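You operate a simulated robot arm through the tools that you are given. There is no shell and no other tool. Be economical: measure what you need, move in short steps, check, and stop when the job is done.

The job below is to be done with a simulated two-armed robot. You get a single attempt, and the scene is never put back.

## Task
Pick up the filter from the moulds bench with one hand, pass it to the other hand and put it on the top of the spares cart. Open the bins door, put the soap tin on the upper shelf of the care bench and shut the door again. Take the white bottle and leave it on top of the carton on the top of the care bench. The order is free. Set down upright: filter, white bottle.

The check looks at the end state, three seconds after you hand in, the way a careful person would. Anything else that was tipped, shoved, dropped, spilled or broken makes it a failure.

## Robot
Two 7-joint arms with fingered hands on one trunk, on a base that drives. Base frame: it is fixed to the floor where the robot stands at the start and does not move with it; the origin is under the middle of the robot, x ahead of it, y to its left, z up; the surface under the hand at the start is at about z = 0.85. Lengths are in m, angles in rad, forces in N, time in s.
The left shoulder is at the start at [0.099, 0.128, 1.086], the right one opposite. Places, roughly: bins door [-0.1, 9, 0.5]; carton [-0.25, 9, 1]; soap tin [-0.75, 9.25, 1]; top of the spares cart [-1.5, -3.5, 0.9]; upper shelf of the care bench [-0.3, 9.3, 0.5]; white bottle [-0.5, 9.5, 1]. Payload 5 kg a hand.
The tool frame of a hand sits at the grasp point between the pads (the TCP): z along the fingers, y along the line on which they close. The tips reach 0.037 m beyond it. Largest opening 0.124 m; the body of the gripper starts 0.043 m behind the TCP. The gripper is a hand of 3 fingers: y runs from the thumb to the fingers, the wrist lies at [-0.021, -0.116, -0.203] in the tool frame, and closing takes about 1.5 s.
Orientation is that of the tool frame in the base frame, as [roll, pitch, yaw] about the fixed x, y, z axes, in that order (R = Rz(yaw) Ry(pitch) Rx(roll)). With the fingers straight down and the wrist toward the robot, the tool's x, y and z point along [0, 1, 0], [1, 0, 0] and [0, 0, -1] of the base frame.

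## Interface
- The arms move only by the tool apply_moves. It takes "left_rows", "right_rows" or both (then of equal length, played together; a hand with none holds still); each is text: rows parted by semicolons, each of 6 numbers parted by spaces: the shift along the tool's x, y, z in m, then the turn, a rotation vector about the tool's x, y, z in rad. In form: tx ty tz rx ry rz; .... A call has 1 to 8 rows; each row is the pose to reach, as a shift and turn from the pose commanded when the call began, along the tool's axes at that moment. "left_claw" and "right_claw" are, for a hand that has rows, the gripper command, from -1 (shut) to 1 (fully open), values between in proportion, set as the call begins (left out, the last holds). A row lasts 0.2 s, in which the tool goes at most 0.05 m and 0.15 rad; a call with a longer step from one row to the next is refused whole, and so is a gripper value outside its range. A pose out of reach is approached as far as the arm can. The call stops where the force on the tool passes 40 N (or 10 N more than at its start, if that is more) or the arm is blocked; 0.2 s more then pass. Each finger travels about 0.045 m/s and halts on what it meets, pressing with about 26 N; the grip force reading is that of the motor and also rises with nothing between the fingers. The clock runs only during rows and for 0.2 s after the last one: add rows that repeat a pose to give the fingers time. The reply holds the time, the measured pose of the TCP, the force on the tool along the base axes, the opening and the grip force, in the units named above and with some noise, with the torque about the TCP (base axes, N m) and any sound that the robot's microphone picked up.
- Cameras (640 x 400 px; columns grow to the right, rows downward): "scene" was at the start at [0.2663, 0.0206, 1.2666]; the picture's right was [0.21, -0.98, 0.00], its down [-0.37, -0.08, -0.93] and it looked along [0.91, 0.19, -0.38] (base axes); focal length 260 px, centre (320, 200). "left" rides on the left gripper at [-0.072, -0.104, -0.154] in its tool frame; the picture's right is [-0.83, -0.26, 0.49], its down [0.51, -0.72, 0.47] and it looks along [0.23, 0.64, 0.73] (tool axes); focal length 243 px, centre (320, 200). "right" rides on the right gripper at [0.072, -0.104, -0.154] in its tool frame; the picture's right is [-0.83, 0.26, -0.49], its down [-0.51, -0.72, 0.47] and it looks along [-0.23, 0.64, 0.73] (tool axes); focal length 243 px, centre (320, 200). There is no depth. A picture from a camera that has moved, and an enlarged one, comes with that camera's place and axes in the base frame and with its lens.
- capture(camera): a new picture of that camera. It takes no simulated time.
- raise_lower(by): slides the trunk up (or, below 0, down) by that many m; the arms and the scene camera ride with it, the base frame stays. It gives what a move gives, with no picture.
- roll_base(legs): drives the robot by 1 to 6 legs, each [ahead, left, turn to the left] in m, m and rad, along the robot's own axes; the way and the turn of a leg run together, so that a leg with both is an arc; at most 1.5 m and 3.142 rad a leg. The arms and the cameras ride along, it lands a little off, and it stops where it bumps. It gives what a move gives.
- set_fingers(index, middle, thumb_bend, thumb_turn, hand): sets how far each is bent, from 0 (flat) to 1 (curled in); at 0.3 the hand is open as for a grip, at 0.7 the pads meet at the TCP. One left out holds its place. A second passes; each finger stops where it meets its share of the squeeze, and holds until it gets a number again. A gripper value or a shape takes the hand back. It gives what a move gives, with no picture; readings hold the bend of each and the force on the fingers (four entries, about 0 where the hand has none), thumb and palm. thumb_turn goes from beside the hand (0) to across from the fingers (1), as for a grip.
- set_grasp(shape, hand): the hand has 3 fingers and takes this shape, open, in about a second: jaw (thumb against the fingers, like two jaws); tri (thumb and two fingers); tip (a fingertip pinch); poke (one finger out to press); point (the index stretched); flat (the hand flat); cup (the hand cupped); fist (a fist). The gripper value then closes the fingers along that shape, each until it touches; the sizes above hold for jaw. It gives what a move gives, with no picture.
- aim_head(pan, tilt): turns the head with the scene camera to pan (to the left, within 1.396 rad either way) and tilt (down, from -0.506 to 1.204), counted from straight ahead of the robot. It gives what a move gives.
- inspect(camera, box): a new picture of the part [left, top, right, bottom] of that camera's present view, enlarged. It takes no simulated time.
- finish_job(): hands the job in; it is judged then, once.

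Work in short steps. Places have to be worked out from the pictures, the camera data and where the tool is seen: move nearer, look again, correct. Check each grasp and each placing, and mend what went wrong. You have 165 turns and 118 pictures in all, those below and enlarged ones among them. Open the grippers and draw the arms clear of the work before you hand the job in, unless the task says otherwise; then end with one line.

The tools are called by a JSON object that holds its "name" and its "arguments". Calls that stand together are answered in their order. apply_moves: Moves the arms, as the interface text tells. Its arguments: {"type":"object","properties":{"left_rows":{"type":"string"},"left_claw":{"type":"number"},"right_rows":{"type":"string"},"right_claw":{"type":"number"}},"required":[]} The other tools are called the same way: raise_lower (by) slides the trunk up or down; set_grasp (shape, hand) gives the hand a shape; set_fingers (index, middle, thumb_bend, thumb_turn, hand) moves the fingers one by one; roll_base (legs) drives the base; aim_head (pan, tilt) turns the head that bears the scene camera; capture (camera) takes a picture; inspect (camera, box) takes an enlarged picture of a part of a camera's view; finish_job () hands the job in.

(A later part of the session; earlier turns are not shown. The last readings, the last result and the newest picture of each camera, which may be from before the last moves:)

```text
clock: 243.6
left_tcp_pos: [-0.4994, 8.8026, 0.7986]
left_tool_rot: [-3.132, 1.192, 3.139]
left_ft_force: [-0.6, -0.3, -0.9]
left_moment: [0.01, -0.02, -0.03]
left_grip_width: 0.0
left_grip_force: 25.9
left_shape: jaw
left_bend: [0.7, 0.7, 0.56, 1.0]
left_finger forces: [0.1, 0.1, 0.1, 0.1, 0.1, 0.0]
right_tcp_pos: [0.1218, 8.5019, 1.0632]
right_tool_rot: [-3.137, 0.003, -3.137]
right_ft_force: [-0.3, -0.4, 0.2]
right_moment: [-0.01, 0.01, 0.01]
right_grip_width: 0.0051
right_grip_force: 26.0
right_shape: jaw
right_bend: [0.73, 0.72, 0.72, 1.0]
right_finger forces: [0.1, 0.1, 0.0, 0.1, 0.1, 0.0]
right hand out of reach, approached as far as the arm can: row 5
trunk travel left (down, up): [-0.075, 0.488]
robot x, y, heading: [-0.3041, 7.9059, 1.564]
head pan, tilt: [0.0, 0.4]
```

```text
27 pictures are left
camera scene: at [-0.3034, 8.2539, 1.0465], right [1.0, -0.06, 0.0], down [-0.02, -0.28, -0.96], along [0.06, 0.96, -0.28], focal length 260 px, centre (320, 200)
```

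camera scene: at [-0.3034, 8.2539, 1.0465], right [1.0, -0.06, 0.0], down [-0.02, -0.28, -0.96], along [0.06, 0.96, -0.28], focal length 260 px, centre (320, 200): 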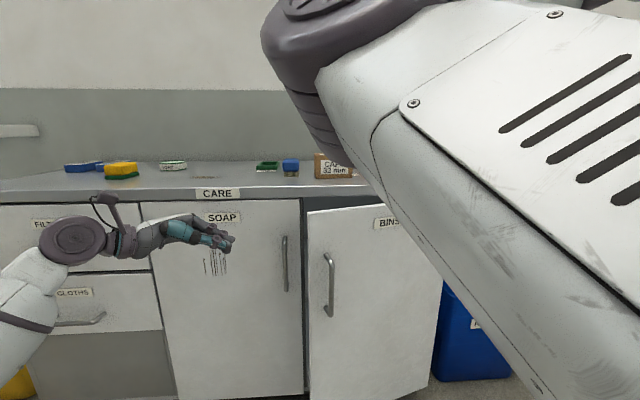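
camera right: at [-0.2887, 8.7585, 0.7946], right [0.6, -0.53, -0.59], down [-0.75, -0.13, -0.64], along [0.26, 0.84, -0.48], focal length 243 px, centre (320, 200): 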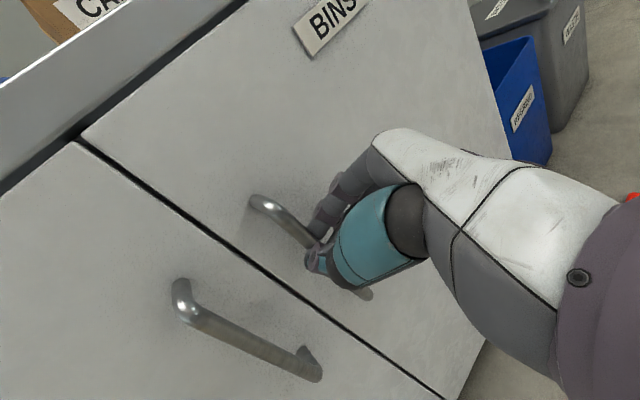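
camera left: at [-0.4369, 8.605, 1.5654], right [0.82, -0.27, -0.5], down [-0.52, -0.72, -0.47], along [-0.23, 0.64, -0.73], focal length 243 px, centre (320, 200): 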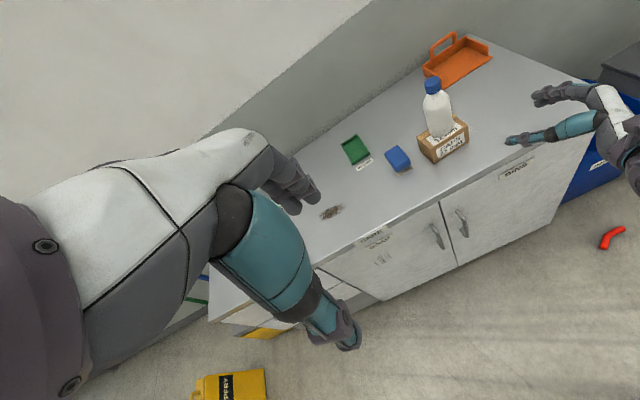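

The right forearm is crowding the head. I extend the right hand outward and lower, still above door height.

{"name": "apply_moves", "arguments": {"right_rows": "-0.03 0.015 0.01 0 0 0;-0.06 0.03 0.02 0 0 0;-0.09 0.045 0.03 0 0 0;-0.12 0.06 0.04 0 0 0;-0.15 0.075 0.05 0 0 0;-0.18 0.09 0.06 0 0 0"}}

{"name": "capture", "arguments": {"camera": "scene"}}

```text
clock: 245.0
left_tcp_pos: [-0.4985, 8.8009, 0.7997]
left_tool_rot: [-3.132, 1.191, 3.139]
left_ft_force: [0.7, -0.1, -0.8]
left_moment: [-0.03, 0.02, -0.01]
left_grip_width: 0.0
left_grip_force: 26.6
left_shape: jaw
left_bend: [0.7, 0.7, 0.56, 1.0]
left_finger forces: [0.0, 0.0, 0.1, 0.0, 0.0, 0.0]
right_tcp_pos: [0.3042, 8.5914, 1.0038]
right_tool_rot: [-3.138, -0.002, 3.141]
right_ft_force: [1.6, 0.2, 1.1]
right_moment: [0.0, 0.02, 0.01]
right_grip_width: 0.0048
right_grip_force: 26.0
right_shape: jaw
right_bend: [0.73, 0.72, 0.72, 1.0]
right_finger forces: [0.0, 0.0, 0.0, 0.0, 0.0, 0.0]
trunk travel left (down, up): [-0.075, 0.488]
robot x, y, heading: [-0.3086, 7.9074, 1.561]
head pan, tilt: [0.0, 0.4]
```

```text
26 pictures are left
camera scene: at [-0.3075, 8.2522, 1.0355], right [1.0, -0.01, 0.0], down [0.0, -0.39, -0.92], along [0.01, 0.92, -0.39], focal length 260 px, centre (320, 200)
```

scene: 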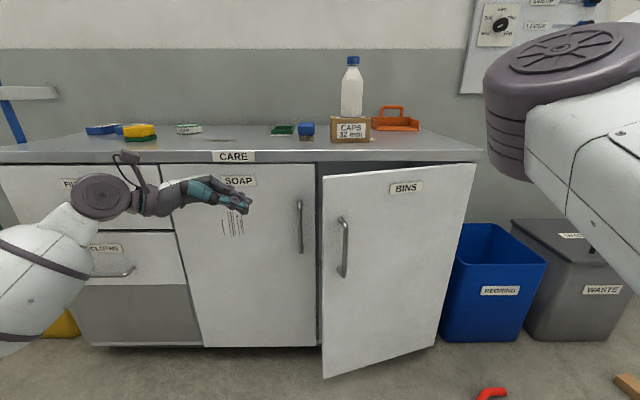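

The view is clear again. The door edge is near (-0.30, 8.79). I slide the closed left hand into the gap behind it, above the handles.

{"name": "apply_moves", "arguments": {"left_rows": "-0.0093 0.031 -0.0036 0 0 0;-0.0186 0.062 -0.0072 0 0 0;-0.0349 0.062 0.0347 0 0 0;-0.0512 0.062 0.0767 0 0 0;-0.0675 0.062 0.1186 0 0 0;-0.0838 0.062 0.1606 0 0 0;-0.1001 0.062 0.2025 0 0 0"}}

{"name": "capture", "arguments": {"camera": "scene"}}

```text
clock: 246.4
left_tcp_pos: [-0.3317, 8.863, 0.8169]
left_tool_rot: [-3.136, 1.188, -3.134]
left_ft_force: [-14.5, -4.1, 0.2]
left_moment: [-0.01, 0.03, -0.1]
left_grip_width: 0.0
left_grip_force: 26.5
left_shape: jaw
left_bend: [0.7, 0.7, 0.56, 1.0]
left_finger forces: [0.1, 0.0, 0.1, 0.1, 0.1, 0.0]
right_tcp_pos: [0.3003, 8.593, 1.0049]
right_tool_rot: [-3.139, 0.002, -3.138]
right_ft_force: [-0.2, -0.2, 0.3]
right_moment: [0.01, 0.02, -0.01]
right_grip_width: 0.0048
right_grip_force: 26.0
right_shape: jaw
right_bend: [0.73, 0.72, 0.72, 1.0]
right_finger forces: [0.0, 0.0, 0.0, 0.0, 0.0, 0.0]
trunk travel left (down, up): [-0.075, 0.488]
robot x, y, heading: [-0.3096, 7.908, 1.565]
head pan, tilt: [0.0, 0.4]
stopped in row 7 (left hand): the force on the tool passed its limit at 59 N (the readings are from after the stop); the commanded pose is now the measured one
```

```text
25 pictures are left
camera scene: at [-0.3113, 8.2515, 1.0357], right [1.0, -0.01, 0.0], down [0.0, -0.39, -0.92], along [0.01, 0.92, -0.39], focal length 260 px, centre (320, 200)
```

scene: 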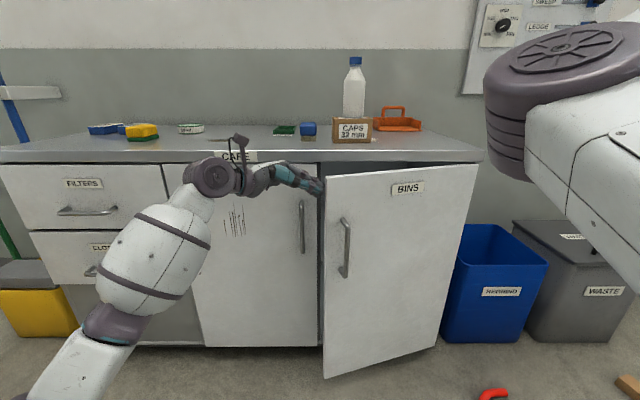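

The fingertips met the door's edge at y of about 8.86, so the door is open only about 12°. I back off, open the hand and pinch the door edge between thumb and fingers instead.

{"name": "apply_moves", "arguments": {"left_rows": "0 0 -0.035 0 0 0;0 0 -0.07 0 0 0;0 0 -0.07 0 0 0;0 0 -0.07 0 0 0;0 0 -0.07 0 0 0;0 0 -0.07 0 0 0", "left_claw": 0.5}}

{"name": "apply_moves", "arguments": {"left_rows": "0 0 0.035 0 0 0;0 0 0.07 0 0 0;0 0 0.1 0 0 0"}}

{"name": "inspect", "arguments": {"camera": "scene", "box": [220, 130, 400, 250]}}

{"name": "capture", "arguments": {"camera": "left"}}

```text
clock: 247.8
left_tcp_pos: [-0.3925, 8.8626, 0.842]
left_tool_rot: [3.141, 1.189, 3.141]
left_ft_force: [-0.7, -0.7, -0.2]
left_moment: [-0.02, 0.01, 0.02]
left_grip_width: 0.0929
left_grip_force: 0.2
left_shape: jaw
left_bend: [0.27, 0.36, 0.55, 0.99]
left_finger forces: [0.0, 0.0, 0.0, 0.0, 0.1, 0.1]
right_tcp_pos: [0.302, 8.5915, 1.0039]
right_tool_rot: [3.141, -0.001, -3.14]
right_ft_force: [0.2, 0.5, -0.6]
right_moment: [-0.01, -0.01, -0.03]
right_grip_width: 0.0049
right_grip_force: 26.4
right_shape: jaw
right_bend: [0.73, 0.72, 0.72, 1.0]
right_finger forces: [0.1, 0.0, 0.0, 0.1, 0.0, 0.0]
trunk travel left (down, up): [-0.075, 0.488]
robot x, y, heading: [-0.3074, 7.9087, 1.565]
head pan, tilt: [0.0, 0.4]
```

```text
clock: 248.6
left_tcp_pos: [-0.301, 8.8645, 0.8051]
left_tool_rot: [3.14, 1.189, 3.141]
left_ft_force: [0.4, 0.1, 0.2]
left_moment: [0.0, 0.0, 0.01]
left_grip_width: 0.0931
left_grip_force: 0.1
left_shape: jaw
left_bend: [0.27, 0.36, 0.55, 0.99]
left_finger forces: [0.1, 0.1, 0.0, 0.1, 0.1, 0.0]
right_tcp_pos: [0.3018, 8.5921, 1.0044]
right_tool_rot: [-3.14, 0.001, -3.14]
right_ft_force: [0.1, 0.8, -1.4]
right_moment: [0.03, 0.0, 0.01]
right_grip_width: 0.005
right_grip_force: 26.2
right_shape: jaw
right_bend: [0.73, 0.72, 0.72, 1.0]
right_finger forces: [0.0, 0.0, 0.0, 0.0, 0.0, 0.0]
trunk travel left (down, up): [-0.075, 0.488]
robot x, y, heading: [-0.3104, 7.9064, 1.564]
head pan, tilt: [0.0, 0.4]
```

```text
3.33 times, centred on (310, 190) of scene
camera zoom: at [-0.309, 8.2519, 1.0356], right [1.0, -0.01, 0.0], down [0.0, -0.39, -0.92], along [0.01, 0.92, -0.39], focal length 866 px, centre (353, 233)
```

zoom: 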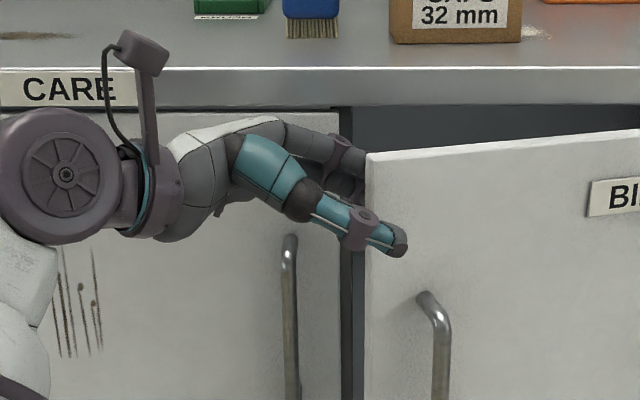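

```text
23 pictures are left
camera left: at [-0.416, 8.7594, 0.9292], right [0.77, -0.26, 0.59], down [0.25, -0.72, -0.65], along [0.59, 0.64, -0.49], focal length 243 px, centre (320, 200)
```

left: 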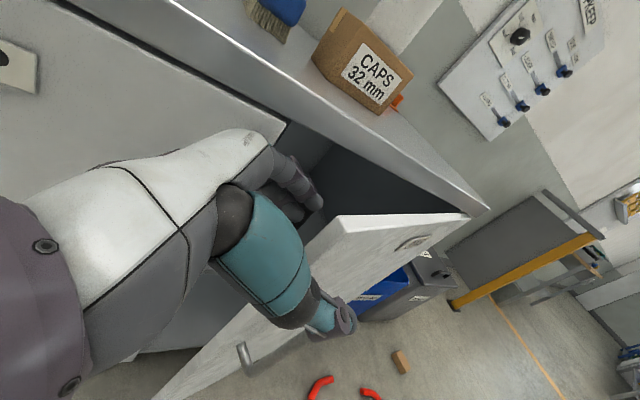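

The door edge is between fingers (inside) and thumb (outside). I pull the edge along its arc with the fingers hooked behind it.

{"name": "apply_moves", "arguments": {"left_rows": "-0.0045 -0.036 0.011 0 0 0;-0.01 -0.072 0.025 0 0 0;-0.0164 -0.106 0.0408 0 0 0;-0.025 -0.137 0.061 0 0 0;-0.0335 -0.168 0.083 0 0 0;-0.0424 -0.197 0.1058 0 0 0"}}

{"name": "capture", "arguments": {"camera": "scene"}}

```text
clock: 250.0
left_tcp_pos: [-0.1852, 8.6642, 0.805]
left_tool_rot: [-3.133, 1.188, -3.135]
left_ft_force: [-0.7, 1.9, 0.1]
left_moment: [0.02, 0.0, 0.05]
left_grip_width: 0.0929
left_grip_force: 0.1
left_shape: jaw
left_bend: [0.27, 0.36, 0.55, 0.99]
left_finger forces: [0.0, 0.0, 0.0, 0.0, 0.1, 0.1]
right_tcp_pos: [0.3031, 8.592, 1.0036]
right_tool_rot: [-3.138, -0.001, -3.14]
right_ft_force: [1.0, 0.4, -1.2]
right_moment: [0.02, 0.02, -0.01]
right_grip_width: 0.0049
right_grip_force: 25.9
right_shape: jaw
right_bend: [0.73, 0.72, 0.72, 1.0]
right_finger forces: [0.0, 0.1, 0.0, 0.0, 0.0, 0.0]
trunk travel left (down, up): [-0.075, 0.488]
robot x, y, heading: [-0.3121, 7.9066, 1.565]
head pan, tilt: [0.0, 0.4]
```

```text
22 pictures are left
camera scene: at [-0.3091, 8.2514, 1.0358], right [1.0, -0.01, 0.0], down [0.0, -0.39, -0.92], along [0.01, 0.92, -0.39], focal length 260 px, centre (320, 200)
```

scene: 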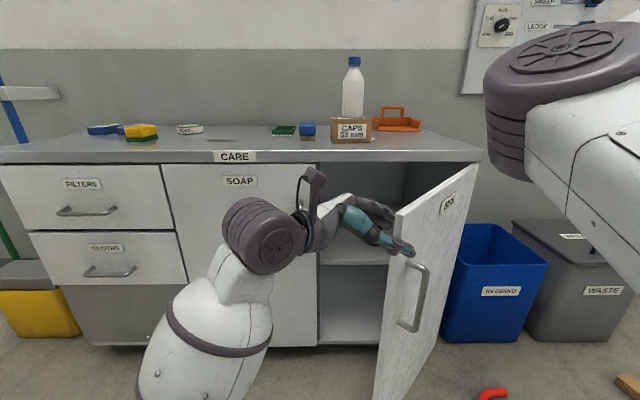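

The door is at about 57° and the shelf is visible. I withdraw the hand, move it fully inside the opening and close it. Then I push the door further open from inside.

{"name": "apply_moves", "arguments": {"left_rows": "0.0186 0 -0.0464 0 0 0;0.0372 0 -0.0928 0 0 0;0.0372 0.04 -0.0928 0 0 0;0.0372 0.08 -0.0928 0 0 0;0.0372 0.12 -0.0928 0 0 0"}}

{"name": "apply_moves", "arguments": {"left_rows": "0 0 0 0 0 0;-0.015 0 0.0371 0 0 0;-0.03 0 0.0742 0 0 0;-0.0446 0 0.1114 0 0 0;-0.0595 0 0.1485 0 0 0;-0.0744 0 0.1856 0 0 0;-0.0893 0 0.2227 0 0 0;-0.1042 0 0.2598 0 0 0", "left_claw": -1}}

{"name": "capture", "arguments": {"camera": "scene"}}

```text
clock: 251.2
left_tcp_pos: [-0.2869, 8.7842, 0.804]
left_tool_rot: [-3.141, 1.19, -3.14]
left_ft_force: [0.5, 0.3, -0.3]
left_moment: [0.0, -0.02, 0.0]
left_grip_width: 0.0931
left_grip_force: 0.1
left_shape: jaw
left_bend: [0.27, 0.36, 0.55, 0.99]
left_finger forces: [0.1, 0.0, 0.0, 0.1, 0.1, 0.0]
right_tcp_pos: [0.3028, 8.5928, 1.0038]
right_tool_rot: [-3.14, 0.0, -3.14]
right_ft_force: [-0.1, 0.5, -0.5]
right_moment: [-0.03, 0.05, 0.01]
right_grip_width: 0.005
right_grip_force: 25.9
right_shape: jaw
right_bend: [0.73, 0.72, 0.72, 1.0]
right_finger forces: [0.0, 0.0, 0.0, 0.0, 0.1, 0.0]
trunk travel left (down, up): [-0.075, 0.488]
robot x, y, heading: [-0.3109, 7.9063, 1.568]
head pan, tilt: [0.0, 0.4]
```

```text
clock: 253.0
left_tcp_pos: [-0.0056, 8.7844, 0.8051]
left_tool_rot: [-3.131, 1.188, -3.133]
left_ft_force: [0.8, 0.5, 0.2]
left_moment: [0.01, -0.01, -0.01]
left_grip_width: 0.0002
left_grip_force: 25.8
left_shape: jaw
left_bend: [0.7, 0.7, 0.57, 1.0]
left_finger forces: [0.0, 0.1, 0.0, 0.1, 0.0, 0.0]
right_tcp_pos: [0.3041, 8.592, 1.0032]
right_tool_rot: [-3.139, 0.0, -3.141]
right_ft_force: [1.0, 0.3, -0.2]
right_moment: [0.01, 0.02, 0.02]
right_grip_width: 0.0051
right_grip_force: 26.2
right_shape: jaw
right_bend: [0.73, 0.72, 0.72, 1.0]
right_finger forces: [0.0, 0.1, 0.1, 0.1, 0.1, 0.0]
trunk travel left (down, up): [-0.075, 0.488]
robot x, y, heading: [-0.3099, 7.9075, 1.563]
head pan, tilt: [0.0, 0.4]
```

```text
21 pictures are left
camera scene: at [-0.3084, 8.2513, 1.0358], right [1.0, -0.01, 0.0], down [0.0, -0.39, -0.92], along [0.01, 0.92, -0.39], focal length 260 px, centre (320, 200)
```

scene: 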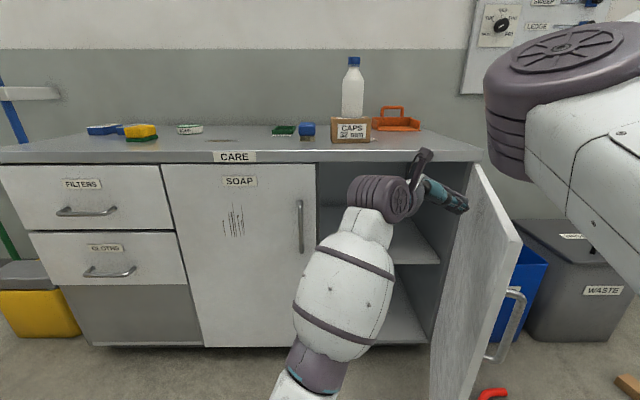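

The door is wide open and the shelf (z about 0.5) accessible. I withdraw the left hand and turn it back to pointing down.

{"name": "apply_moves", "arguments": {"left_rows": "0.0167 0 -0.0418 0 0 0;0.0335 0 -0.0835 0 0 0;0.0502 0 -0.1253 0 0 0;0.067 0 -0.167 0 0 0;0.0837 0 -0.2088 0 0 0;0.1004 0 -0.2506 0 0 0;0.1116 0 -0.2784 0 0 0;0.1116 -0.045 -0.2784 0 0 0"}}

{"name": "apply_moves", "arguments": {"left_rows": "0 -0.03 0 0 0.15 0;0 -0.06 0 0 0.3 0;0 -0.09 0 0 0.45 0;0 -0.12 0 0 0.6 0;0.01 -0.14 -0.02 0 0.75 0;0.02 -0.16 -0.05 0 0.9 0;0.03 -0.17 -0.08 0 1.05 0;0.04 -0.18 -0.11 0 1.19 0", "left_claw": 1}}

{"name": "raise_lower", "arguments": {"by": 0.35}}

```text
clock: 254.8
left_tcp_pos: [-0.3062, 8.7367, 0.808]
left_tool_rot: [3.141, 1.19, 3.141]
left_ft_force: [-0.6, -0.5, 0.1]
left_moment: [-0.02, 0.03, 0.03]
left_grip_width: 0.0
left_grip_force: 26.4
left_shape: jaw
left_bend: [0.7, 0.7, 0.57, 1.0]
left_finger forces: [0.0, 0.0, 0.1, 0.0, 0.1, 0.1]
right_tcp_pos: [0.3024, 8.5911, 1.0055]
right_tool_rot: [3.142, 0.001, -3.14]
right_ft_force: [-0.7, 0.3, 0.7]
right_moment: [0.07, 0.0, 0.0]
right_grip_width: 0.0052
right_grip_force: 25.9
right_shape: jaw
right_bend: [0.73, 0.72, 0.72, 1.0]
right_finger forces: [0.1, 0.0, 0.0, 0.0, 0.0, 0.1]
trunk travel left (down, up): [-0.075, 0.488]
robot x, y, heading: [-0.3087, 7.9075, 1.564]
head pan, tilt: [0.0, 0.4]
```

```text
clock: 256.6
left_tcp_pos: [-0.4234, 8.5603, 0.8105]
left_tool_rot: [-3.139, -0.004, -3.141]
left_ft_force: [-0.7, 0.3, 0.5]
left_moment: [0.04, 0.02, 0.03]
left_grip_width: 0.1236
left_grip_force: 0.0
left_shape: jaw
left_bend: [0.3, 0.3, 0.3, 0.98]
left_finger forces: [0.0, 0.1, 0.1, 0.0, 0.0, 0.1]
right_tcp_pos: [0.3018, 8.5903, 1.0049]
right_tool_rot: [-3.14, -0.001, -3.139]
right_ft_force: [-0.8, 0.2, 0.5]
right_moment: [0.04, -0.05, -0.02]
right_grip_width: 0.0052
right_grip_force: 25.8
right_shape: jaw
right_bend: [0.73, 0.72, 0.72, 1.0]
right_finger forces: [0.0, 0.0, 0.1, 0.0, 0.1, 0.0]
trunk travel left (down, up): [-0.075, 0.488]
robot x, y, heading: [-0.3083, 7.9067, 1.564]
head pan, tilt: [0.0, 0.4]
```

```text
clock: 260.1
left_tcp_pos: [-0.4233, 8.5611, 1.1604]
left_tool_rot: [-3.139, -0.002, -3.141]
left_ft_force: [0.2, -0.8, 0.4]
left_moment: [0.02, 0.0, 0.0]
left_grip_width: 0.1239
left_grip_force: 0.1
left_shape: jaw
left_bend: [0.3, 0.3, 0.3, 0.98]
left_finger forces: [0.0, 0.1, 0.0, 0.0, 0.0, 0.0]
right_tcp_pos: [0.3018, 8.5933, 1.3543]
right_tool_rot: [-3.137, -0.001, -3.139]
right_ft_force: [-0.3, -1.4, 0.6]
right_moment: [-0.01, -0.01, -0.02]
right_grip_width: 0.0051
right_grip_force: 25.8
right_shape: jaw
right_bend: [0.73, 0.72, 0.72, 1.0]
right_finger forces: [0.1, 0.0, 0.1, 0.1, 0.0, 0.0]
trunk travel left (down, up): [-0.425, 0.138]
robot x, y, heading: [-0.3108, 7.905, 1.563]
head pan, tilt: [0.0, 0.4]
```

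I drive so the tin is within the left hand's reach.

{"name": "roll_base", "arguments": {"legs": [[0.5, 0.31, 0.008]]}}

{"name": "capture", "arguments": {"camera": "left"}}

```text
clock: 263.4
left_tcp_pos: [-0.7302, 9.0484, 1.1615]
left_tool_rot: [3.141, -0.003, -3.141]
left_ft_force: [-0.1, 0.4, 0.3]
left_moment: [-0.03, 0.03, -0.02]
left_grip_width: 0.1237
left_grip_force: 0.0
left_shape: jaw
left_bend: [0.3, 0.3, 0.3, 0.98]
left_finger forces: [0.0, 0.1, 0.1, 0.1, 0.1, 0.0]
right_tcp_pos: [-0.005, 9.0817, 1.355]
right_tool_rot: [3.141, 0.0, -3.14]
right_ft_force: [-0.2, 0.0, 0.1]
right_moment: [0.03, 0.0, 0.01]
right_grip_width: 0.0047
right_grip_force: 25.7
right_shape: jaw
right_bend: [0.73, 0.72, 0.72, 1.0]
right_finger forces: [0.0, 0.0, 0.0, 0.0, 0.0, 0.1]
trunk travel left (down, up): [-0.425, 0.138]
robot x, y, heading: [-0.6166, 8.4014, 1.565]
head pan, tilt: [0.0, 0.4]
```

```text
20 pictures are left
camera left: at [-0.6585, 8.9441, 1.314], right [0.83, -0.26, -0.49], down [-0.51, -0.72, -0.47], along [-0.23, 0.64, -0.73], focal length 243 px, centre (320, 200)
```

left: 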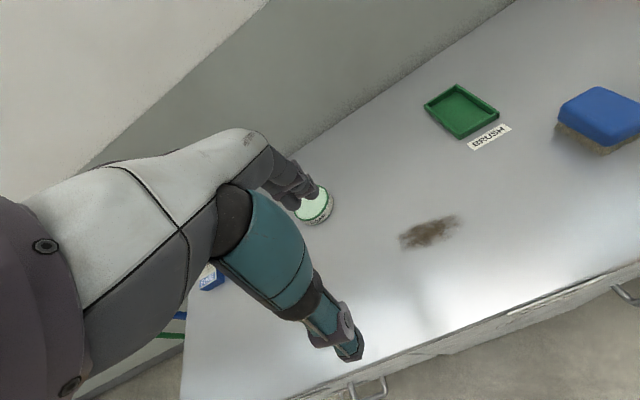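

The tin is at about (-0.80, 9.283). I move above it at z 1.06 and check the alignment.

{"name": "apply_moves", "arguments": {"left_rows": "0.012 0.04 0.017 0 0 0;0.024 0.08 0.034 0 0 0;0.036 0.12 0.051 0 0 0;0.048 0.16 0.068 0 0 0;0.06 0.2 0.085 0 0 0;0.07 0.235 0.1 0 0 0"}}

{"name": "capture", "arguments": {"camera": "left"}}

{"name": "inspect", "arguments": {"camera": "scene", "box": [180, 120, 340, 240]}}

```text
clock: 264.8
left_tcp_pos: [-0.8018, 9.2863, 1.0583]
left_tool_rot: [-3.139, -0.003, -3.141]
left_ft_force: [-0.5, 0.8, -0.1]
left_moment: [-0.01, -0.02, -0.02]
left_grip_width: 0.1238
left_grip_force: 0.1
left_shape: jaw
left_bend: [0.3, 0.3, 0.3, 0.98]
left_finger forces: [0.0, 0.1, 0.0, 0.0, 0.0, 0.1]
right_tcp_pos: [-0.0054, 9.0839, 1.3539]
right_tool_rot: [-3.138, -0.001, -3.14]
right_ft_force: [0.2, 0.0, 0.3]
right_moment: [-0.02, -0.01, 0.0]
right_grip_width: 0.0049
right_grip_force: 25.9
right_shape: jaw
right_bend: [0.73, 0.72, 0.72, 1.0]
right_finger forces: [0.0, 0.0, 0.0, 0.0, 0.1, 0.0]
trunk travel left (down, up): [-0.425, 0.138]
robot x, y, heading: [-0.6174, 8.3972, 1.561]
head pan, tilt: [0.0, 0.4]
```

```text
19 pictures are left
camera left: at [-0.7299, 9.1819, 1.2119], right [0.83, -0.26, -0.49], down [-0.51, -0.72, -0.47], along [-0.23, 0.64, -0.73], focal length 243 px, centre (320, 200)
```

left: 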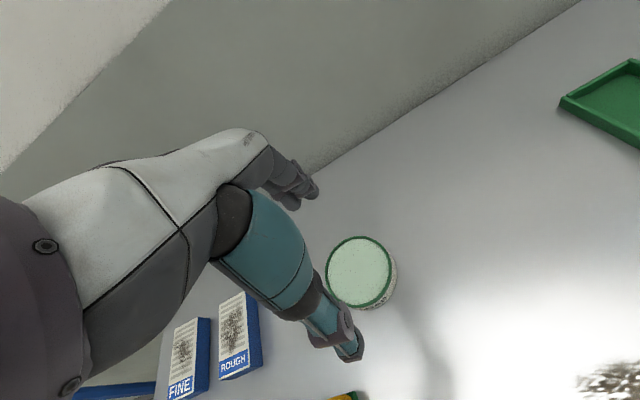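

```text
3.33 times, centred on (260, 180) of scene
camera zoom: at [-0.6181, 8.6307, 1.4196], right [1.0, -0.01, 0.0], down [0.0, -0.39, -0.92], along [0.01, 0.92, -0.39], focal length 866 px, centre (520, 267)
```

zoom: 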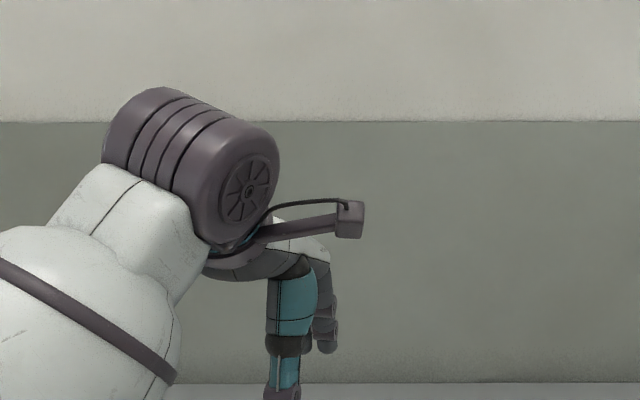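

The tin's center is at (-0.802, 9.295), about 8.5 cm wide. I correct 9 mm forward and descend to TCP z 0.946.

{"name": "apply_moves", "arguments": {"left_rows": "0 0.009 0.03 0 0 0;0 0.009 0.06 0 0 0;0 0.009 0.085 0 0 0;0 0.009 0.1 0 0 0;0 0.009 0.112 0 0 0;0 0.009 0.112 0 0 0"}}

{"name": "capture", "arguments": {"camera": "left"}}

```text
clock: 266.2
left_tcp_pos: [-0.803, 9.2936, 0.9478]
left_tool_rot: [-3.138, -0.002, 3.141]
left_ft_force: [-0.2, 0.1, -0.4]
left_moment: [0.02, 0.0, -0.02]
left_grip_width: 0.1238
left_grip_force: 0.1
left_shape: jaw
left_bend: [0.3, 0.3, 0.3, 0.98]
left_finger forces: [0.0, 0.1, 0.0, 0.0, 0.1, 0.0]
right_tcp_pos: [-0.006, 9.0815, 1.3536]
right_tool_rot: [-3.139, -0.001, -3.14]
right_ft_force: [0.5, -0.3, -0.1]
right_moment: [-0.03, -0.02, 0.0]
right_grip_width: 0.0051
right_grip_force: 26.0
right_shape: jaw
right_bend: [0.73, 0.72, 0.72, 1.0]
right_finger forces: [0.0, 0.1, 0.0, 0.1, 0.0, 0.1]
trunk travel left (down, up): [-0.425, 0.138]
robot x, y, heading: [-0.6158, 8.3945, 1.562]
head pan, tilt: [0.0, 0.4]
```

```text
17 pictures are left
camera left: at [-0.7303, 9.1886, 1.1021], right [0.83, -0.26, -0.49], down [-0.51, -0.72, -0.47], along [-0.23, 0.64, -0.73], focal length 243 px, centre (320, 200)
```

left: 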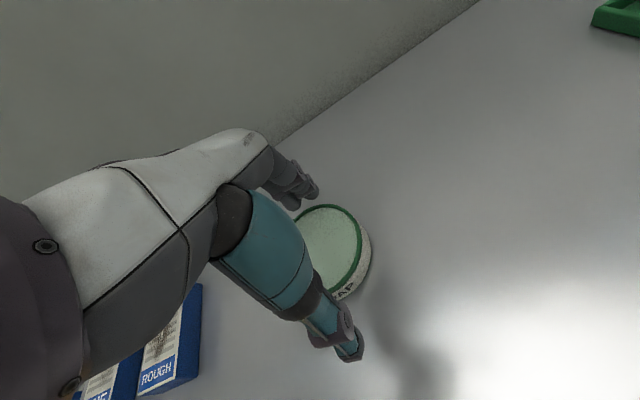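

The tin is between thumb and fingers. I close.

{"name": "apply_moves", "arguments": {"left_rows": "0 0 0 0 0 0;0 0 0 0 0 0;0 0 0 0 0 0;0 0 0 0 0 0;0 0 0 0 0 0;0 0 0 0 0 0", "left_claw": -1}}

{"name": "apply_moves", "arguments": {"left_rows": "0 0 -0.02 0 0 0;0 0 -0.05 0 0 0;0 0 -0.09 0 0 0;0 0 -0.13 0 0 0"}}

{"name": "capture", "arguments": {"camera": "left"}}

```text
clock: 267.6
left_tcp_pos: [-0.8024, 9.2932, 0.9474]
left_tool_rot: [-3.141, 0.0, -3.14]
left_ft_force: [-0.7, -0.8, 0.5]
left_moment: [-0.01, 0.02, 0.0]
left_grip_width: 0.0002
left_grip_force: 0.0
left_shape: jaw
left_bend: [0.7, 0.7, 0.7, 1.0]
left_finger forces: [0.1, 0.0, 0.0, 0.0, 0.1, 0.1]
right_tcp_pos: [-0.0058, 9.0808, 1.3549]
right_tool_rot: [-3.139, 0.002, -3.14]
right_ft_force: [0.1, -1.0, 0.4]
right_moment: [0.0, 0.0, 0.0]
right_grip_width: 0.0049
right_grip_force: 25.4
right_shape: jaw
right_bend: [0.73, 0.72, 0.72, 1.0]
right_finger forces: [0.0, 0.0, 0.0, 0.0, 0.1, 0.0]
trunk travel left (down, up): [-0.425, 0.138]
robot x, y, heading: [-0.621, 8.3974, 1.565]
head pan, tilt: [0.0, 0.4]
```

```text
clock: 268.6
left_tcp_pos: [-0.8008, 9.2907, 1.0804]
left_tool_rot: [-3.14, -0.002, -3.141]
left_ft_force: [-0.2, 0.1, 0.2]
left_moment: [0.01, 0.01, 0.03]
left_grip_width: 0.0
left_grip_force: 26.1
left_shape: jaw
left_bend: [0.7, 0.7, 0.56, 1.0]
left_finger forces: [0.0, 0.0, 0.0, 0.0, 0.0, 0.0]
right_tcp_pos: [-0.0063, 9.0816, 1.3541]
right_tool_rot: [-3.141, -0.001, -3.139]
right_ft_force: [0.0, 0.7, 0.1]
right_moment: [0.03, -0.02, -0.06]
right_grip_width: 0.0051
right_grip_force: 26.2
right_shape: jaw
right_bend: [0.73, 0.72, 0.72, 1.0]
right_finger forces: [0.0, 0.0, 0.0, 0.1, 0.0, 0.0]
trunk travel left (down, up): [-0.425, 0.138]
robot x, y, heading: [-0.6115, 8.395, 1.565]
head pan, tilt: [0.0, 0.4]
```

```text
16 pictures are left
camera left: at [-0.7289, 9.1875, 1.2343], right [0.83, -0.26, -0.49], down [-0.51, -0.72, -0.47], along [-0.23, 0.64, -0.73], focal length 243 px, centre (320, 200)
```

left: 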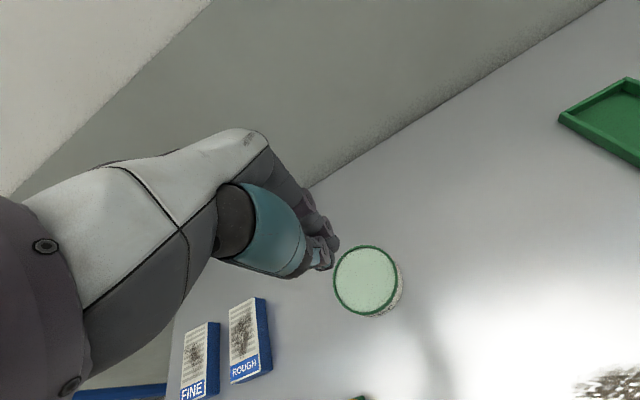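

The fingers closed above the tin: its top is only at about z 0.908. I reopen, shift 8 mm forward and go 2 cm lower.

{"name": "apply_moves", "arguments": {"left_rows": "0 0 0 0 0 0;0 0 0 0 0 0;0 0 0 0 0 0;0 0 0 0 0 0;0 0 0 0 0 0;0 0.004 0.03 0 0 0;0 0.008 0.06 0 0 0;0 0.008 0.09 0 0 0", "left_claw": 1}}

{"name": "apply_moves", "arguments": {"left_rows": "0 0 0.025 0 0 0;0 0 0.045 0 0 0;0 0 0.055 0 0 0;0 0 0.063 0 0 0"}}

{"name": "apply_moves", "arguments": {"left_rows": "0 0 0 0 0 0;0 0 0 0 0 0;0 0 0 0 0 0;0 0 0 0 0 0;0 0 0 0 0 0;0 0 0 0 0 0", "left_claw": -1}}

```text
clock: 270.4
left_tcp_pos: [-0.8032, 9.3016, 0.9885]
left_tool_rot: [-3.14, 0.0, -3.141]
left_ft_force: [-0.6, 0.0, -0.9]
left_moment: [-0.04, 0.02, 0.03]
left_grip_width: 0.1237
left_grip_force: 0.0
left_shape: jaw
left_bend: [0.3, 0.3, 0.3, 0.98]
left_finger forces: [0.0, 0.0, 0.1, 0.0, 0.1, 0.0]
right_tcp_pos: [-0.0063, 9.0817, 1.3539]
right_tool_rot: [-3.141, 0.0, -3.14]
right_ft_force: [0.1, -1.3, -0.6]
right_moment: [0.02, 0.01, -0.01]
right_grip_width: 0.0049
right_grip_force: 26.5
right_shape: jaw
right_bend: [0.73, 0.72, 0.72, 1.0]
right_finger forces: [0.0, 0.0, 0.0, 0.0, 0.1, 0.0]
trunk travel left (down, up): [-0.425, 0.138]
robot x, y, heading: [-0.6195, 8.3975, 1.56]
head pan, tilt: [0.0, 0.4]
```

```text
clock: 271.4
left_tcp_pos: [-0.8022, 9.3001, 0.9261]
left_tool_rot: [-3.14, -0.002, 3.141]
left_ft_force: [-0.1, -0.6, -0.8]
left_moment: [0.0, -0.02, 0.03]
left_grip_width: 0.1237
left_grip_force: 0.1
left_shape: jaw
left_bend: [0.3, 0.3, 0.3, 0.98]
left_finger forces: [0.1, 0.0, 0.1, 0.0, 0.0, 0.1]
right_tcp_pos: [-0.0066, 9.082, 1.3541]
right_tool_rot: [-3.141, 0.0, -3.139]
right_ft_force: [-0.1, -0.2, 1.1]
right_moment: [0.0, -0.02, 0.01]
right_grip_width: 0.0051
right_grip_force: 25.7
right_shape: jaw
right_bend: [0.73, 0.72, 0.72, 1.0]
right_finger forces: [0.0, 0.1, 0.1, 0.0, 0.1, 0.0]
trunk travel left (down, up): [-0.425, 0.138]
robot x, y, heading: [-0.6152, 8.3959, 1.565]
head pan, tilt: [0.0, 0.4]
```

```text
clock: 272.8
left_tcp_pos: [-0.8009, 9.3006, 0.9249]
left_tool_rot: [-3.14, -0.002, 3.141]
left_ft_force: [1.2, 0.8, 0.2]
left_moment: [0.02, -0.04, -0.05]
left_grip_width: 0.084
left_grip_force: 26.1
left_shape: jaw
left_bend: [0.26, 0.33, 0.67, 1.0]
left_finger forces: [14.1, 8.2, 0.1, 0.0, 23.2, 0.1]
right_tcp_pos: [-0.0063, 9.0812, 1.3545]
right_tool_rot: [-3.14, 0.001, -3.139]
right_ft_force: [-0.2, -0.1, -0.3]
right_moment: [-0.02, -0.02, 0.0]
right_grip_width: 0.0049
right_grip_force: 26.1
right_shape: jaw
right_bend: [0.73, 0.72, 0.72, 1.0]
right_finger forces: [0.1, 0.1, 0.0, 0.0, 0.0, 0.0]
trunk travel left (down, up): [-0.425, 0.138]
robot x, y, heading: [-0.6181, 8.3954, 1.567]
head pan, tilt: [0.0, 0.4]
```

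Gripped at 8.4 cm width with 23 N on the thumb. I lift 20 cm and check.

{"name": "apply_moves", "arguments": {"left_rows": "0 0 -0.015 0 0 0;0 0 -0.04 0 0 0;0 0 -0.08 0 0 0;0 0 -0.12 0 0 0;0 0 -0.16 0 0 0;0 0 -0.2 0 0 0"}}

{"name": "capture", "arguments": {"camera": "left"}}

```text
clock: 274.2
left_tcp_pos: [-0.8023, 9.3013, 1.125]
left_tool_rot: [-3.136, 0.0, -3.141]
left_ft_force: [0.9, -0.6, -4.8]
left_moment: [-0.04, -0.04, -0.01]
left_grip_width: 0.0837
left_grip_force: 26.0
left_shape: jaw
left_bend: [0.27, 0.34, 0.67, 1.0]
left_finger forces: [13.9, 8.3, 0.1, 0.0, 23.2, 0.0]
right_tcp_pos: [-0.0068, 9.0816, 1.3555]
right_tool_rot: [-3.14, 0.001, -3.14]
right_ft_force: [-0.5, -1.0, 0.3]
right_moment: [0.04, -0.01, -0.01]
right_grip_width: 0.0048
right_grip_force: 26.2
right_shape: jaw
right_bend: [0.73, 0.72, 0.72, 1.0]
right_finger forces: [0.1, 0.1, 0.1, 0.1, 0.0, 0.0]
trunk travel left (down, up): [-0.425, 0.138]
robot x, y, heading: [-0.6165, 8.3972, 1.564]
head pan, tilt: [0.0, 0.4]
```

```text
15 pictures are left
camera left: at [-0.7292, 9.1968, 1.2778], right [0.83, -0.26, -0.49], down [-0.51, -0.72, -0.47], along [-0.23, 0.64, -0.73], focal length 243 px, centre (320, 200)
```

left: 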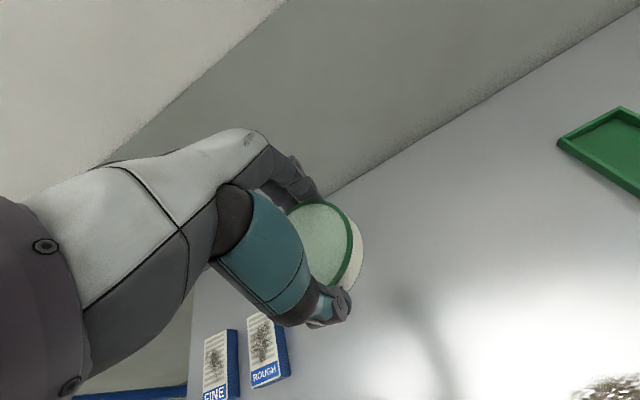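

The tin is held flat. I bring the left hand toward the robot's center line and raise the right arm out of the way of the open door.

{"name": "apply_moves", "arguments": {"left_rows": "-0.045 -0.012 -0.005 0 0 0;-0.09 -0.024 -0.01 0 0 0;-0.135 -0.036 -0.015 0 0 0;-0.18 -0.048 -0.02 0 0 0;-0.225 -0.06 -0.025 0 0 0;-0.27 -0.07 -0.03 0 0 0;-0.315 -0.08 -0.03 0 0 0", "right_rows": "0 0 -0.035 0 0 0;0 0 -0.07 0 0 0;0 0 -0.105 0 0 0;0 0 -0.14 0 0 0;0 0 -0.175 0 0 0;0 0 -0.21 0 0 0;0 0 -0.24 0 0 0"}}

{"name": "roll_base", "arguments": {"legs": [[-0.5, 0, 0.004], [0, -0.317, 0]]}}

{"name": "raise_lower", "arguments": {"by": -0.4}}

{"name": "capture", "arguments": {"camera": "scene"}}

```text
clock: 275.8
left_tcp_pos: [-0.485, 9.2215, 1.1553]
left_tool_rot: [-3.141, -0.002, -3.14]
left_ft_force: [-0.2, -0.5, -3.6]
left_moment: [-0.01, -0.03, 0.02]
left_grip_width: 0.0837
left_grip_force: 25.9
left_shape: jaw
left_bend: [0.27, 0.34, 0.67, 1.0]
left_finger forces: [13.9, 8.4, 0.0, 0.1, 23.3, 0.1]
right_tcp_pos: [-0.0024, 9.08, 1.5941]
right_tool_rot: [3.141, -0.004, -3.142]
right_ft_force: [-0.3, -0.1, -0.6]
right_moment: [0.06, 0.06, 0.04]
right_grip_width: 0.0049
right_grip_force: 26.3
right_shape: jaw
right_bend: [0.73, 0.72, 0.72, 1.0]
right_finger forces: [0.0, 0.0, 0.1, 0.0, 0.0, 0.1]
trunk travel left (down, up): [-0.425, 0.138]
robot x, y, heading: [-0.6174, 8.3976, 1.568]
head pan, tilt: [0.0, 0.4]
```

```text
clock: 281.7
left_tcp_pos: [-0.1802, 8.7167, 1.1543]
left_tool_rot: [-3.141, -0.002, -3.136]
left_ft_force: [0.2, 0.6, -3.3]
left_moment: [-0.01, -0.07, -0.01]
left_grip_width: 0.0841
left_grip_force: 25.7
left_shape: jaw
left_bend: [0.27, 0.34, 0.67, 1.0]
left_finger forces: [13.9, 8.6, 0.1, 0.1, 23.2, 0.1]
right_tcp_pos: [0.3013, 8.5787, 1.5961]
right_tool_rot: [-3.14, -0.001, -3.134]
right_ft_force: [0.2, -0.3, 0.3]
right_moment: [-0.02, -0.02, 0.0]
right_grip_width: 0.0049
right_grip_force: 25.3
right_shape: jaw
right_bend: [0.73, 0.72, 0.72, 1.0]
right_finger forces: [0.0, 0.0, 0.1, 0.0, 0.1, 0.1]
trunk travel left (down, up): [-0.425, 0.138]
robot x, y, heading: [-0.3034, 7.8867, 1.573]
head pan, tilt: [0.0, 0.4]
```

```text
clock: 285.5
left_tcp_pos: [-0.18, 8.7491, 0.6598]
left_tool_rot: [-3.013, -0.003, -3.134]
left_ft_force: [-0.3, -0.1, -4.3]
left_moment: [0.0, -0.05, 0.0]
left_grip_width: 0.0839
left_grip_force: 26.2
left_shape: jaw
left_bend: [0.27, 0.34, 0.67, 1.0]
left_finger forces: [14.1, 8.7, 0.0, 0.0, 23.1, 0.0]
right_tcp_pos: [0.3025, 8.6518, 1.1357]
right_tool_rot: [-3.042, -0.001, -3.133]
right_ft_force: [0.0, -0.2, 0.0]
right_moment: [0.02, 0.03, 0.0]
right_grip_width: 0.005
right_grip_force: 26.0
right_shape: jaw
right_bend: [0.73, 0.72, 0.72, 1.0]
right_finger forces: [0.1, 0.0, 0.0, 0.0, 0.1, 0.1]
trunk travel left (down, up): [-0.025, 0.538]
robot x, y, heading: [-0.3072, 7.8876, 1.575]
head pan, tilt: [0.0, 0.4]
```

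```text
14 pictures are left
camera scene: at [-0.3077, 8.2467, 0.9898], right [1.0, 0.0, 0.0], down [0.0, -0.39, -0.92], along [0.0, 0.92, -0.39], focal length 260 px, centre (320, 200)
```

scene: 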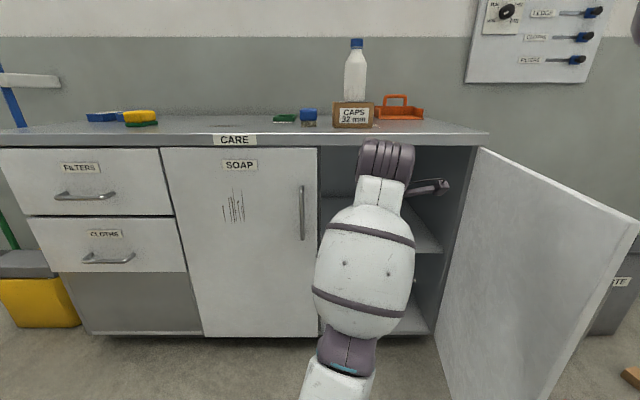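

The body leans a little at this depth, but the arm returns to its commanded pose on the next move. I lower the tin to just above shelf level in front of the opening and check with the left camera.

{"name": "apply_moves", "arguments": {"left_rows": "0 0 0.03 0 0 0;0 0 0.06 0 0 0;0 0 0.1 0 0 0;0 0 0.14 0 0 0;0 0 0.175 0 0 0;0 0 0.175 0 0 0"}}

{"name": "capture", "arguments": {"camera": "left"}}

```text
clock: 286.9
left_tcp_pos: [-0.1824, 8.7278, 0.4855]
left_tool_rot: [-3.012, 0.0, -3.135]
left_ft_force: [-0.1, 0.0, -4.8]
left_moment: [-0.01, -0.11, 0.0]
left_grip_width: 0.0839
left_grip_force: 25.6
left_shape: jaw
left_bend: [0.27, 0.34, 0.67, 1.0]
left_finger forces: [14.1, 8.9, 0.0, 0.0, 23.0, 0.1]
right_tcp_pos: [0.3031, 8.6503, 1.1361]
right_tool_rot: [-3.042, 0.0, -3.132]
right_ft_force: [0.6, 0.5, -0.5]
right_moment: [-0.01, -0.03, -0.04]
right_grip_width: 0.0051
right_grip_force: 25.8
right_shape: jaw
right_bend: [0.73, 0.72, 0.72, 1.0]
right_finger forces: [0.0, 0.0, 0.0, 0.0, 0.0, 0.0]
trunk travel left (down, up): [-0.025, 0.538]
robot x, y, heading: [-0.3081, 7.8882, 1.568]
head pan, tilt: [0.0, 0.4]
```

```text
13 pictures are left
camera left: at [-0.1086, 8.6436, 0.6512], right [0.83, -0.32, -0.46], down [-0.5, -0.78, -0.37], along [-0.24, 0.54, -0.81], focal length 243 px, centre (320, 200)
```

left: 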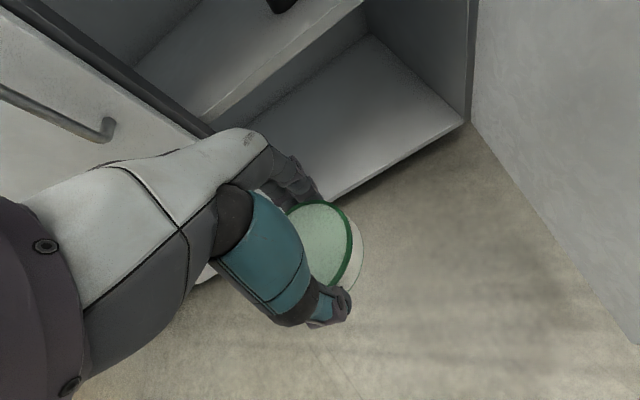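

The body really does lean at this depth. I raise the trunk 5 cm back to the level where it stood straight.

{"name": "raise_lower", "arguments": {"by": 0.06}}

{"name": "apply_moves", "arguments": {"left_rows": "0 0 0 0 0 0;0 0 0 0 0 0"}}

```text
clock: 287.9
left_tcp_pos: [-0.1798, 8.7268, 0.5448]
left_tool_rot: [-3.011, -0.002, -3.134]
left_ft_force: [-0.2, 0.1, -4.2]
left_moment: [-0.03, -0.02, 0.0]
left_grip_width: 0.084
left_grip_force: 26.2
left_shape: jaw
left_bend: [0.27, 0.34, 0.67, 1.0]
left_finger forces: [14.1, 8.9, 0.0, 0.0, 23.1, 0.0]
right_tcp_pos: [0.3034, 8.6532, 1.1944]
right_tool_rot: [-3.042, 0.0, -3.133]
right_ft_force: [-0.7, 0.2, 0.9]
right_moment: [-0.07, 0.02, 0.0]
right_grip_width: 0.0049
right_grip_force: 25.9
right_shape: jaw
right_bend: [0.73, 0.72, 0.72, 1.0]
right_finger forces: [0.0, 0.1, 0.0, 0.0, 0.0, 0.0]
trunk travel left (down, up): [-0.085, 0.478]
robot x, y, heading: [-0.3027, 7.8847, 1.573]
head pan, tilt: [0.0, 0.4]
```

```text
clock: 288.5
left_tcp_pos: [-0.1811, 8.7271, 0.5471]
left_tool_rot: [-3.013, -0.002, -3.133]
left_ft_force: [0.6, 0.2, -4.1]
left_moment: [0.0, -0.01, 0.01]
left_grip_width: 0.0836
left_grip_force: 25.5
left_shape: jaw
left_bend: [0.27, 0.34, 0.67, 1.0]
left_finger forces: [14.1, 8.9, 0.0, 0.0, 23.1, 0.0]
right_tcp_pos: [0.3029, 8.652, 1.1964]
right_tool_rot: [-3.04, 0.0, -3.133]
right_ft_force: [0.9, 0.1, 0.5]
right_moment: [-0.01, 0.0, -0.04]
right_grip_width: 0.0051
right_grip_force: 25.5
right_shape: jaw
right_bend: [0.73, 0.72, 0.72, 1.0]
right_finger forces: [0.0, 0.0, 0.0, 0.0, 0.0, 0.0]
trunk travel left (down, up): [-0.085, 0.478]
robot x, y, heading: [-0.307, 7.8875, 1.57]
head pan, tilt: [0.0, 0.4]
```

The tilt is now part of the command, so I correct it (0.128 rad), raise 3 cm, and roll ahead 0.18 m so the tin is just in front of the shelf.

{"name": "apply_moves", "arguments": {"left_rows": "0 -0.002 -0.016 -0.064 0 0;0 -0.0042 -0.0327 -0.128 0 0;0 -0.0042 -0.0327 -0.128 0 0"}}

{"name": "roll_base", "arguments": {"legs": [[0.14, 0, 0]]}}

{"name": "capture", "arguments": {"camera": "left"}}

```text
clock: 289.3
left_tcp_pos: [-0.1822, 8.7269, 0.5785]
left_tool_rot: [-3.14, -0.002, -3.135]
left_ft_force: [-0.2, 0.2, -3.6]
left_moment: [-0.01, -0.04, 0.0]
left_grip_width: 0.084
left_grip_force: 25.8
left_shape: jaw
left_bend: [0.27, 0.34, 0.67, 1.0]
left_finger forces: [13.9, 8.8, 0.0, 0.0, 23.2, 0.0]
right_tcp_pos: [0.301, 8.6512, 1.1945]
right_tool_rot: [-3.043, 0.0, -3.133]
right_ft_force: [-0.3, -0.9, -0.3]
right_moment: [0.03, 0.0, 0.01]
right_grip_width: 0.0049
right_grip_force: 25.9
right_shape: jaw
right_bend: [0.73, 0.72, 0.72, 1.0]
right_finger forces: [0.1, 0.0, 0.0, 0.0, 0.0, 0.0]
trunk travel left (down, up): [-0.085, 0.478]
robot x, y, heading: [-0.3054, 7.8895, 1.568]
head pan, tilt: [0.0, 0.4]
```

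```text
clock: 290.6
left_tcp_pos: [-0.1772, 8.8651, 0.5771]
left_tool_rot: [-3.14, -0.001, -3.14]
left_ft_force: [1.0, -0.4, -5.0]
left_moment: [-0.01, -0.06, 0.01]
left_grip_width: 0.0837
left_grip_force: 26.3
left_shape: jaw
left_bend: [0.27, 0.34, 0.67, 1.0]
left_finger forces: [14.1, 8.7, 0.0, 0.1, 23.4, 0.0]
right_tcp_pos: [0.3053, 8.7871, 1.1951]
right_tool_rot: [-3.042, 0.0, -3.138]
right_ft_force: [0.2, 1.1, 0.5]
right_moment: [-0.03, 0.0, -0.01]
right_grip_width: 0.005
right_grip_force: 26.0
right_shape: jaw
right_bend: [0.73, 0.72, 0.72, 1.0]
right_finger forces: [0.0, 0.0, 0.0, 0.0, 0.0, 0.1]
trunk travel left (down, up): [-0.085, 0.478]
robot x, y, heading: [-0.3012, 8.0317, 1.572]
head pan, tilt: [0.0, 0.4]
```

```text
12 pictures are left
camera left: at [-0.1047, 8.7601, 0.7316], right [0.83, -0.26, -0.49], down [-0.51, -0.72, -0.47], along [-0.23, 0.64, -0.73], focal length 243 px, centre (320, 200)
```

left: 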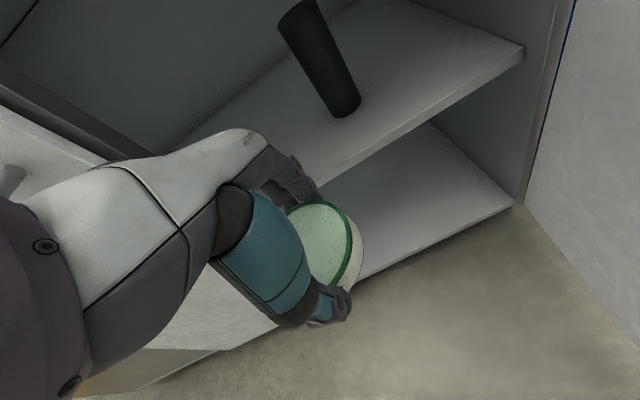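

There's a dark cup on the shelf near (-0.08, 9.12), and the shelf front is at y of about 9.0, z about 0.49. I aim for (-0.21, 9.065): shift left 3 cm, roll ahead 0.1 m, then extend the arm.

{"name": "apply_moves", "arguments": {"left_rows": "0.0165 0 0 0 0 0;0.033 0 0 0 0 0"}}

{"name": "roll_base", "arguments": {"legs": [[0.1, 0, 0]]}}

{"name": "apply_moves", "arguments": {"left_rows": "0 0.025 0 0 0 0;0 0.05 0 0 0 0;0 0.075 0 0 0 0;0 0.1 0 0 0 0;0 0.1 0 0 0 0"}}

{"name": "capture", "arguments": {"camera": "left"}}

```text
clock: 291.2
left_tcp_pos: [-0.21, 8.8655, 0.5793]
left_tool_rot: [-3.139, -0.002, -3.139]
left_ft_force: [-0.7, -0.2, -3.9]
left_moment: [-0.02, -0.05, -0.02]
left_grip_width: 0.0837
left_grip_force: 25.7
left_shape: jaw
left_bend: [0.27, 0.34, 0.67, 1.0]
left_finger forces: [14.0, 8.8, 0.1, 0.0, 23.3, 0.0]
right_tcp_pos: [0.306, 8.7886, 1.1955]
right_tool_rot: [-3.041, 0.0, -3.136]
right_ft_force: [-0.1, -0.3, 0.1]
right_moment: [0.01, -0.01, -0.01]
right_grip_width: 0.0051
right_grip_force: 26.4
right_shape: jaw
right_bend: [0.73, 0.72, 0.72, 1.0]
right_finger forces: [0.0, 0.0, 0.1, 0.0, 0.1, 0.0]
trunk travel left (down, up): [-0.085, 0.478]
robot x, y, heading: [-0.3032, 8.0229, 1.565]
head pan, tilt: [0.0, 0.4]
```

```text
clock: 292.4
left_tcp_pos: [-0.2103, 8.9629, 0.58]
left_tool_rot: [-3.141, -0.001, -3.137]
left_ft_force: [0.4, 0.1, -4.1]
left_moment: [-0.03, -0.04, -0.02]
left_grip_width: 0.0839
left_grip_force: 25.8
left_shape: jaw
left_bend: [0.27, 0.34, 0.67, 1.0]
left_finger forces: [14.1, 8.7, 0.1, 0.1, 23.5, 0.0]
right_tcp_pos: [0.3053, 8.8856, 1.1953]
right_tool_rot: [-3.041, 0.0, -3.135]
right_ft_force: [0.3, 0.6, 0.2]
right_moment: [-0.01, 0.02, -0.01]
right_grip_width: 0.0051
right_grip_force: 25.5
right_shape: jaw
right_bend: [0.73, 0.72, 0.72, 1.0]
right_finger forces: [0.0, 0.0, 0.1, 0.0, 0.0, 0.0]
trunk travel left (down, up): [-0.085, 0.478]
robot x, y, heading: [-0.3074, 8.1243, 1.565]
head pan, tilt: [0.0, 0.4]
```

```text
clock: 293.6
left_tcp_pos: [-0.2106, 9.0622, 0.5802]
left_tool_rot: [-3.141, -0.003, -3.139]
left_ft_force: [0.6, 0.6, -4.3]
left_moment: [-0.02, -0.05, 0.05]
left_grip_width: 0.0837
left_grip_force: 26.0
left_shape: jaw
left_bend: [0.27, 0.34, 0.67, 1.0]
left_finger forces: [14.2, 8.8, 0.0, 0.1, 23.3, 0.1]
right_tcp_pos: [0.3056, 8.8844, 1.1957]
right_tool_rot: [-3.043, 0.001, -3.138]
right_ft_force: [-0.5, -0.2, -0.2]
right_moment: [0.01, 0.01, -0.04]
right_grip_width: 0.005
right_grip_force: 26.0
right_shape: jaw
right_bend: [0.73, 0.72, 0.72, 1.0]
right_finger forces: [0.0, 0.1, 0.0, 0.1, 0.0, 0.1]
trunk travel left (down, up): [-0.085, 0.478]
robot x, y, heading: [-0.3049, 8.1254, 1.57]
head pan, tilt: [0.0, 0.4]
```

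```text
11 pictures are left
camera left: at [-0.1376, 8.958, 0.7325], right [0.83, -0.26, -0.49], down [-0.51, -0.72, -0.47], along [-0.24, 0.64, -0.73], focal length 243 px, centre (320, 200)
```

left: 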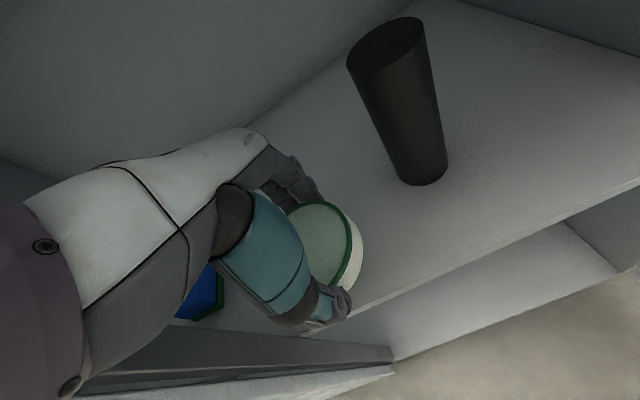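

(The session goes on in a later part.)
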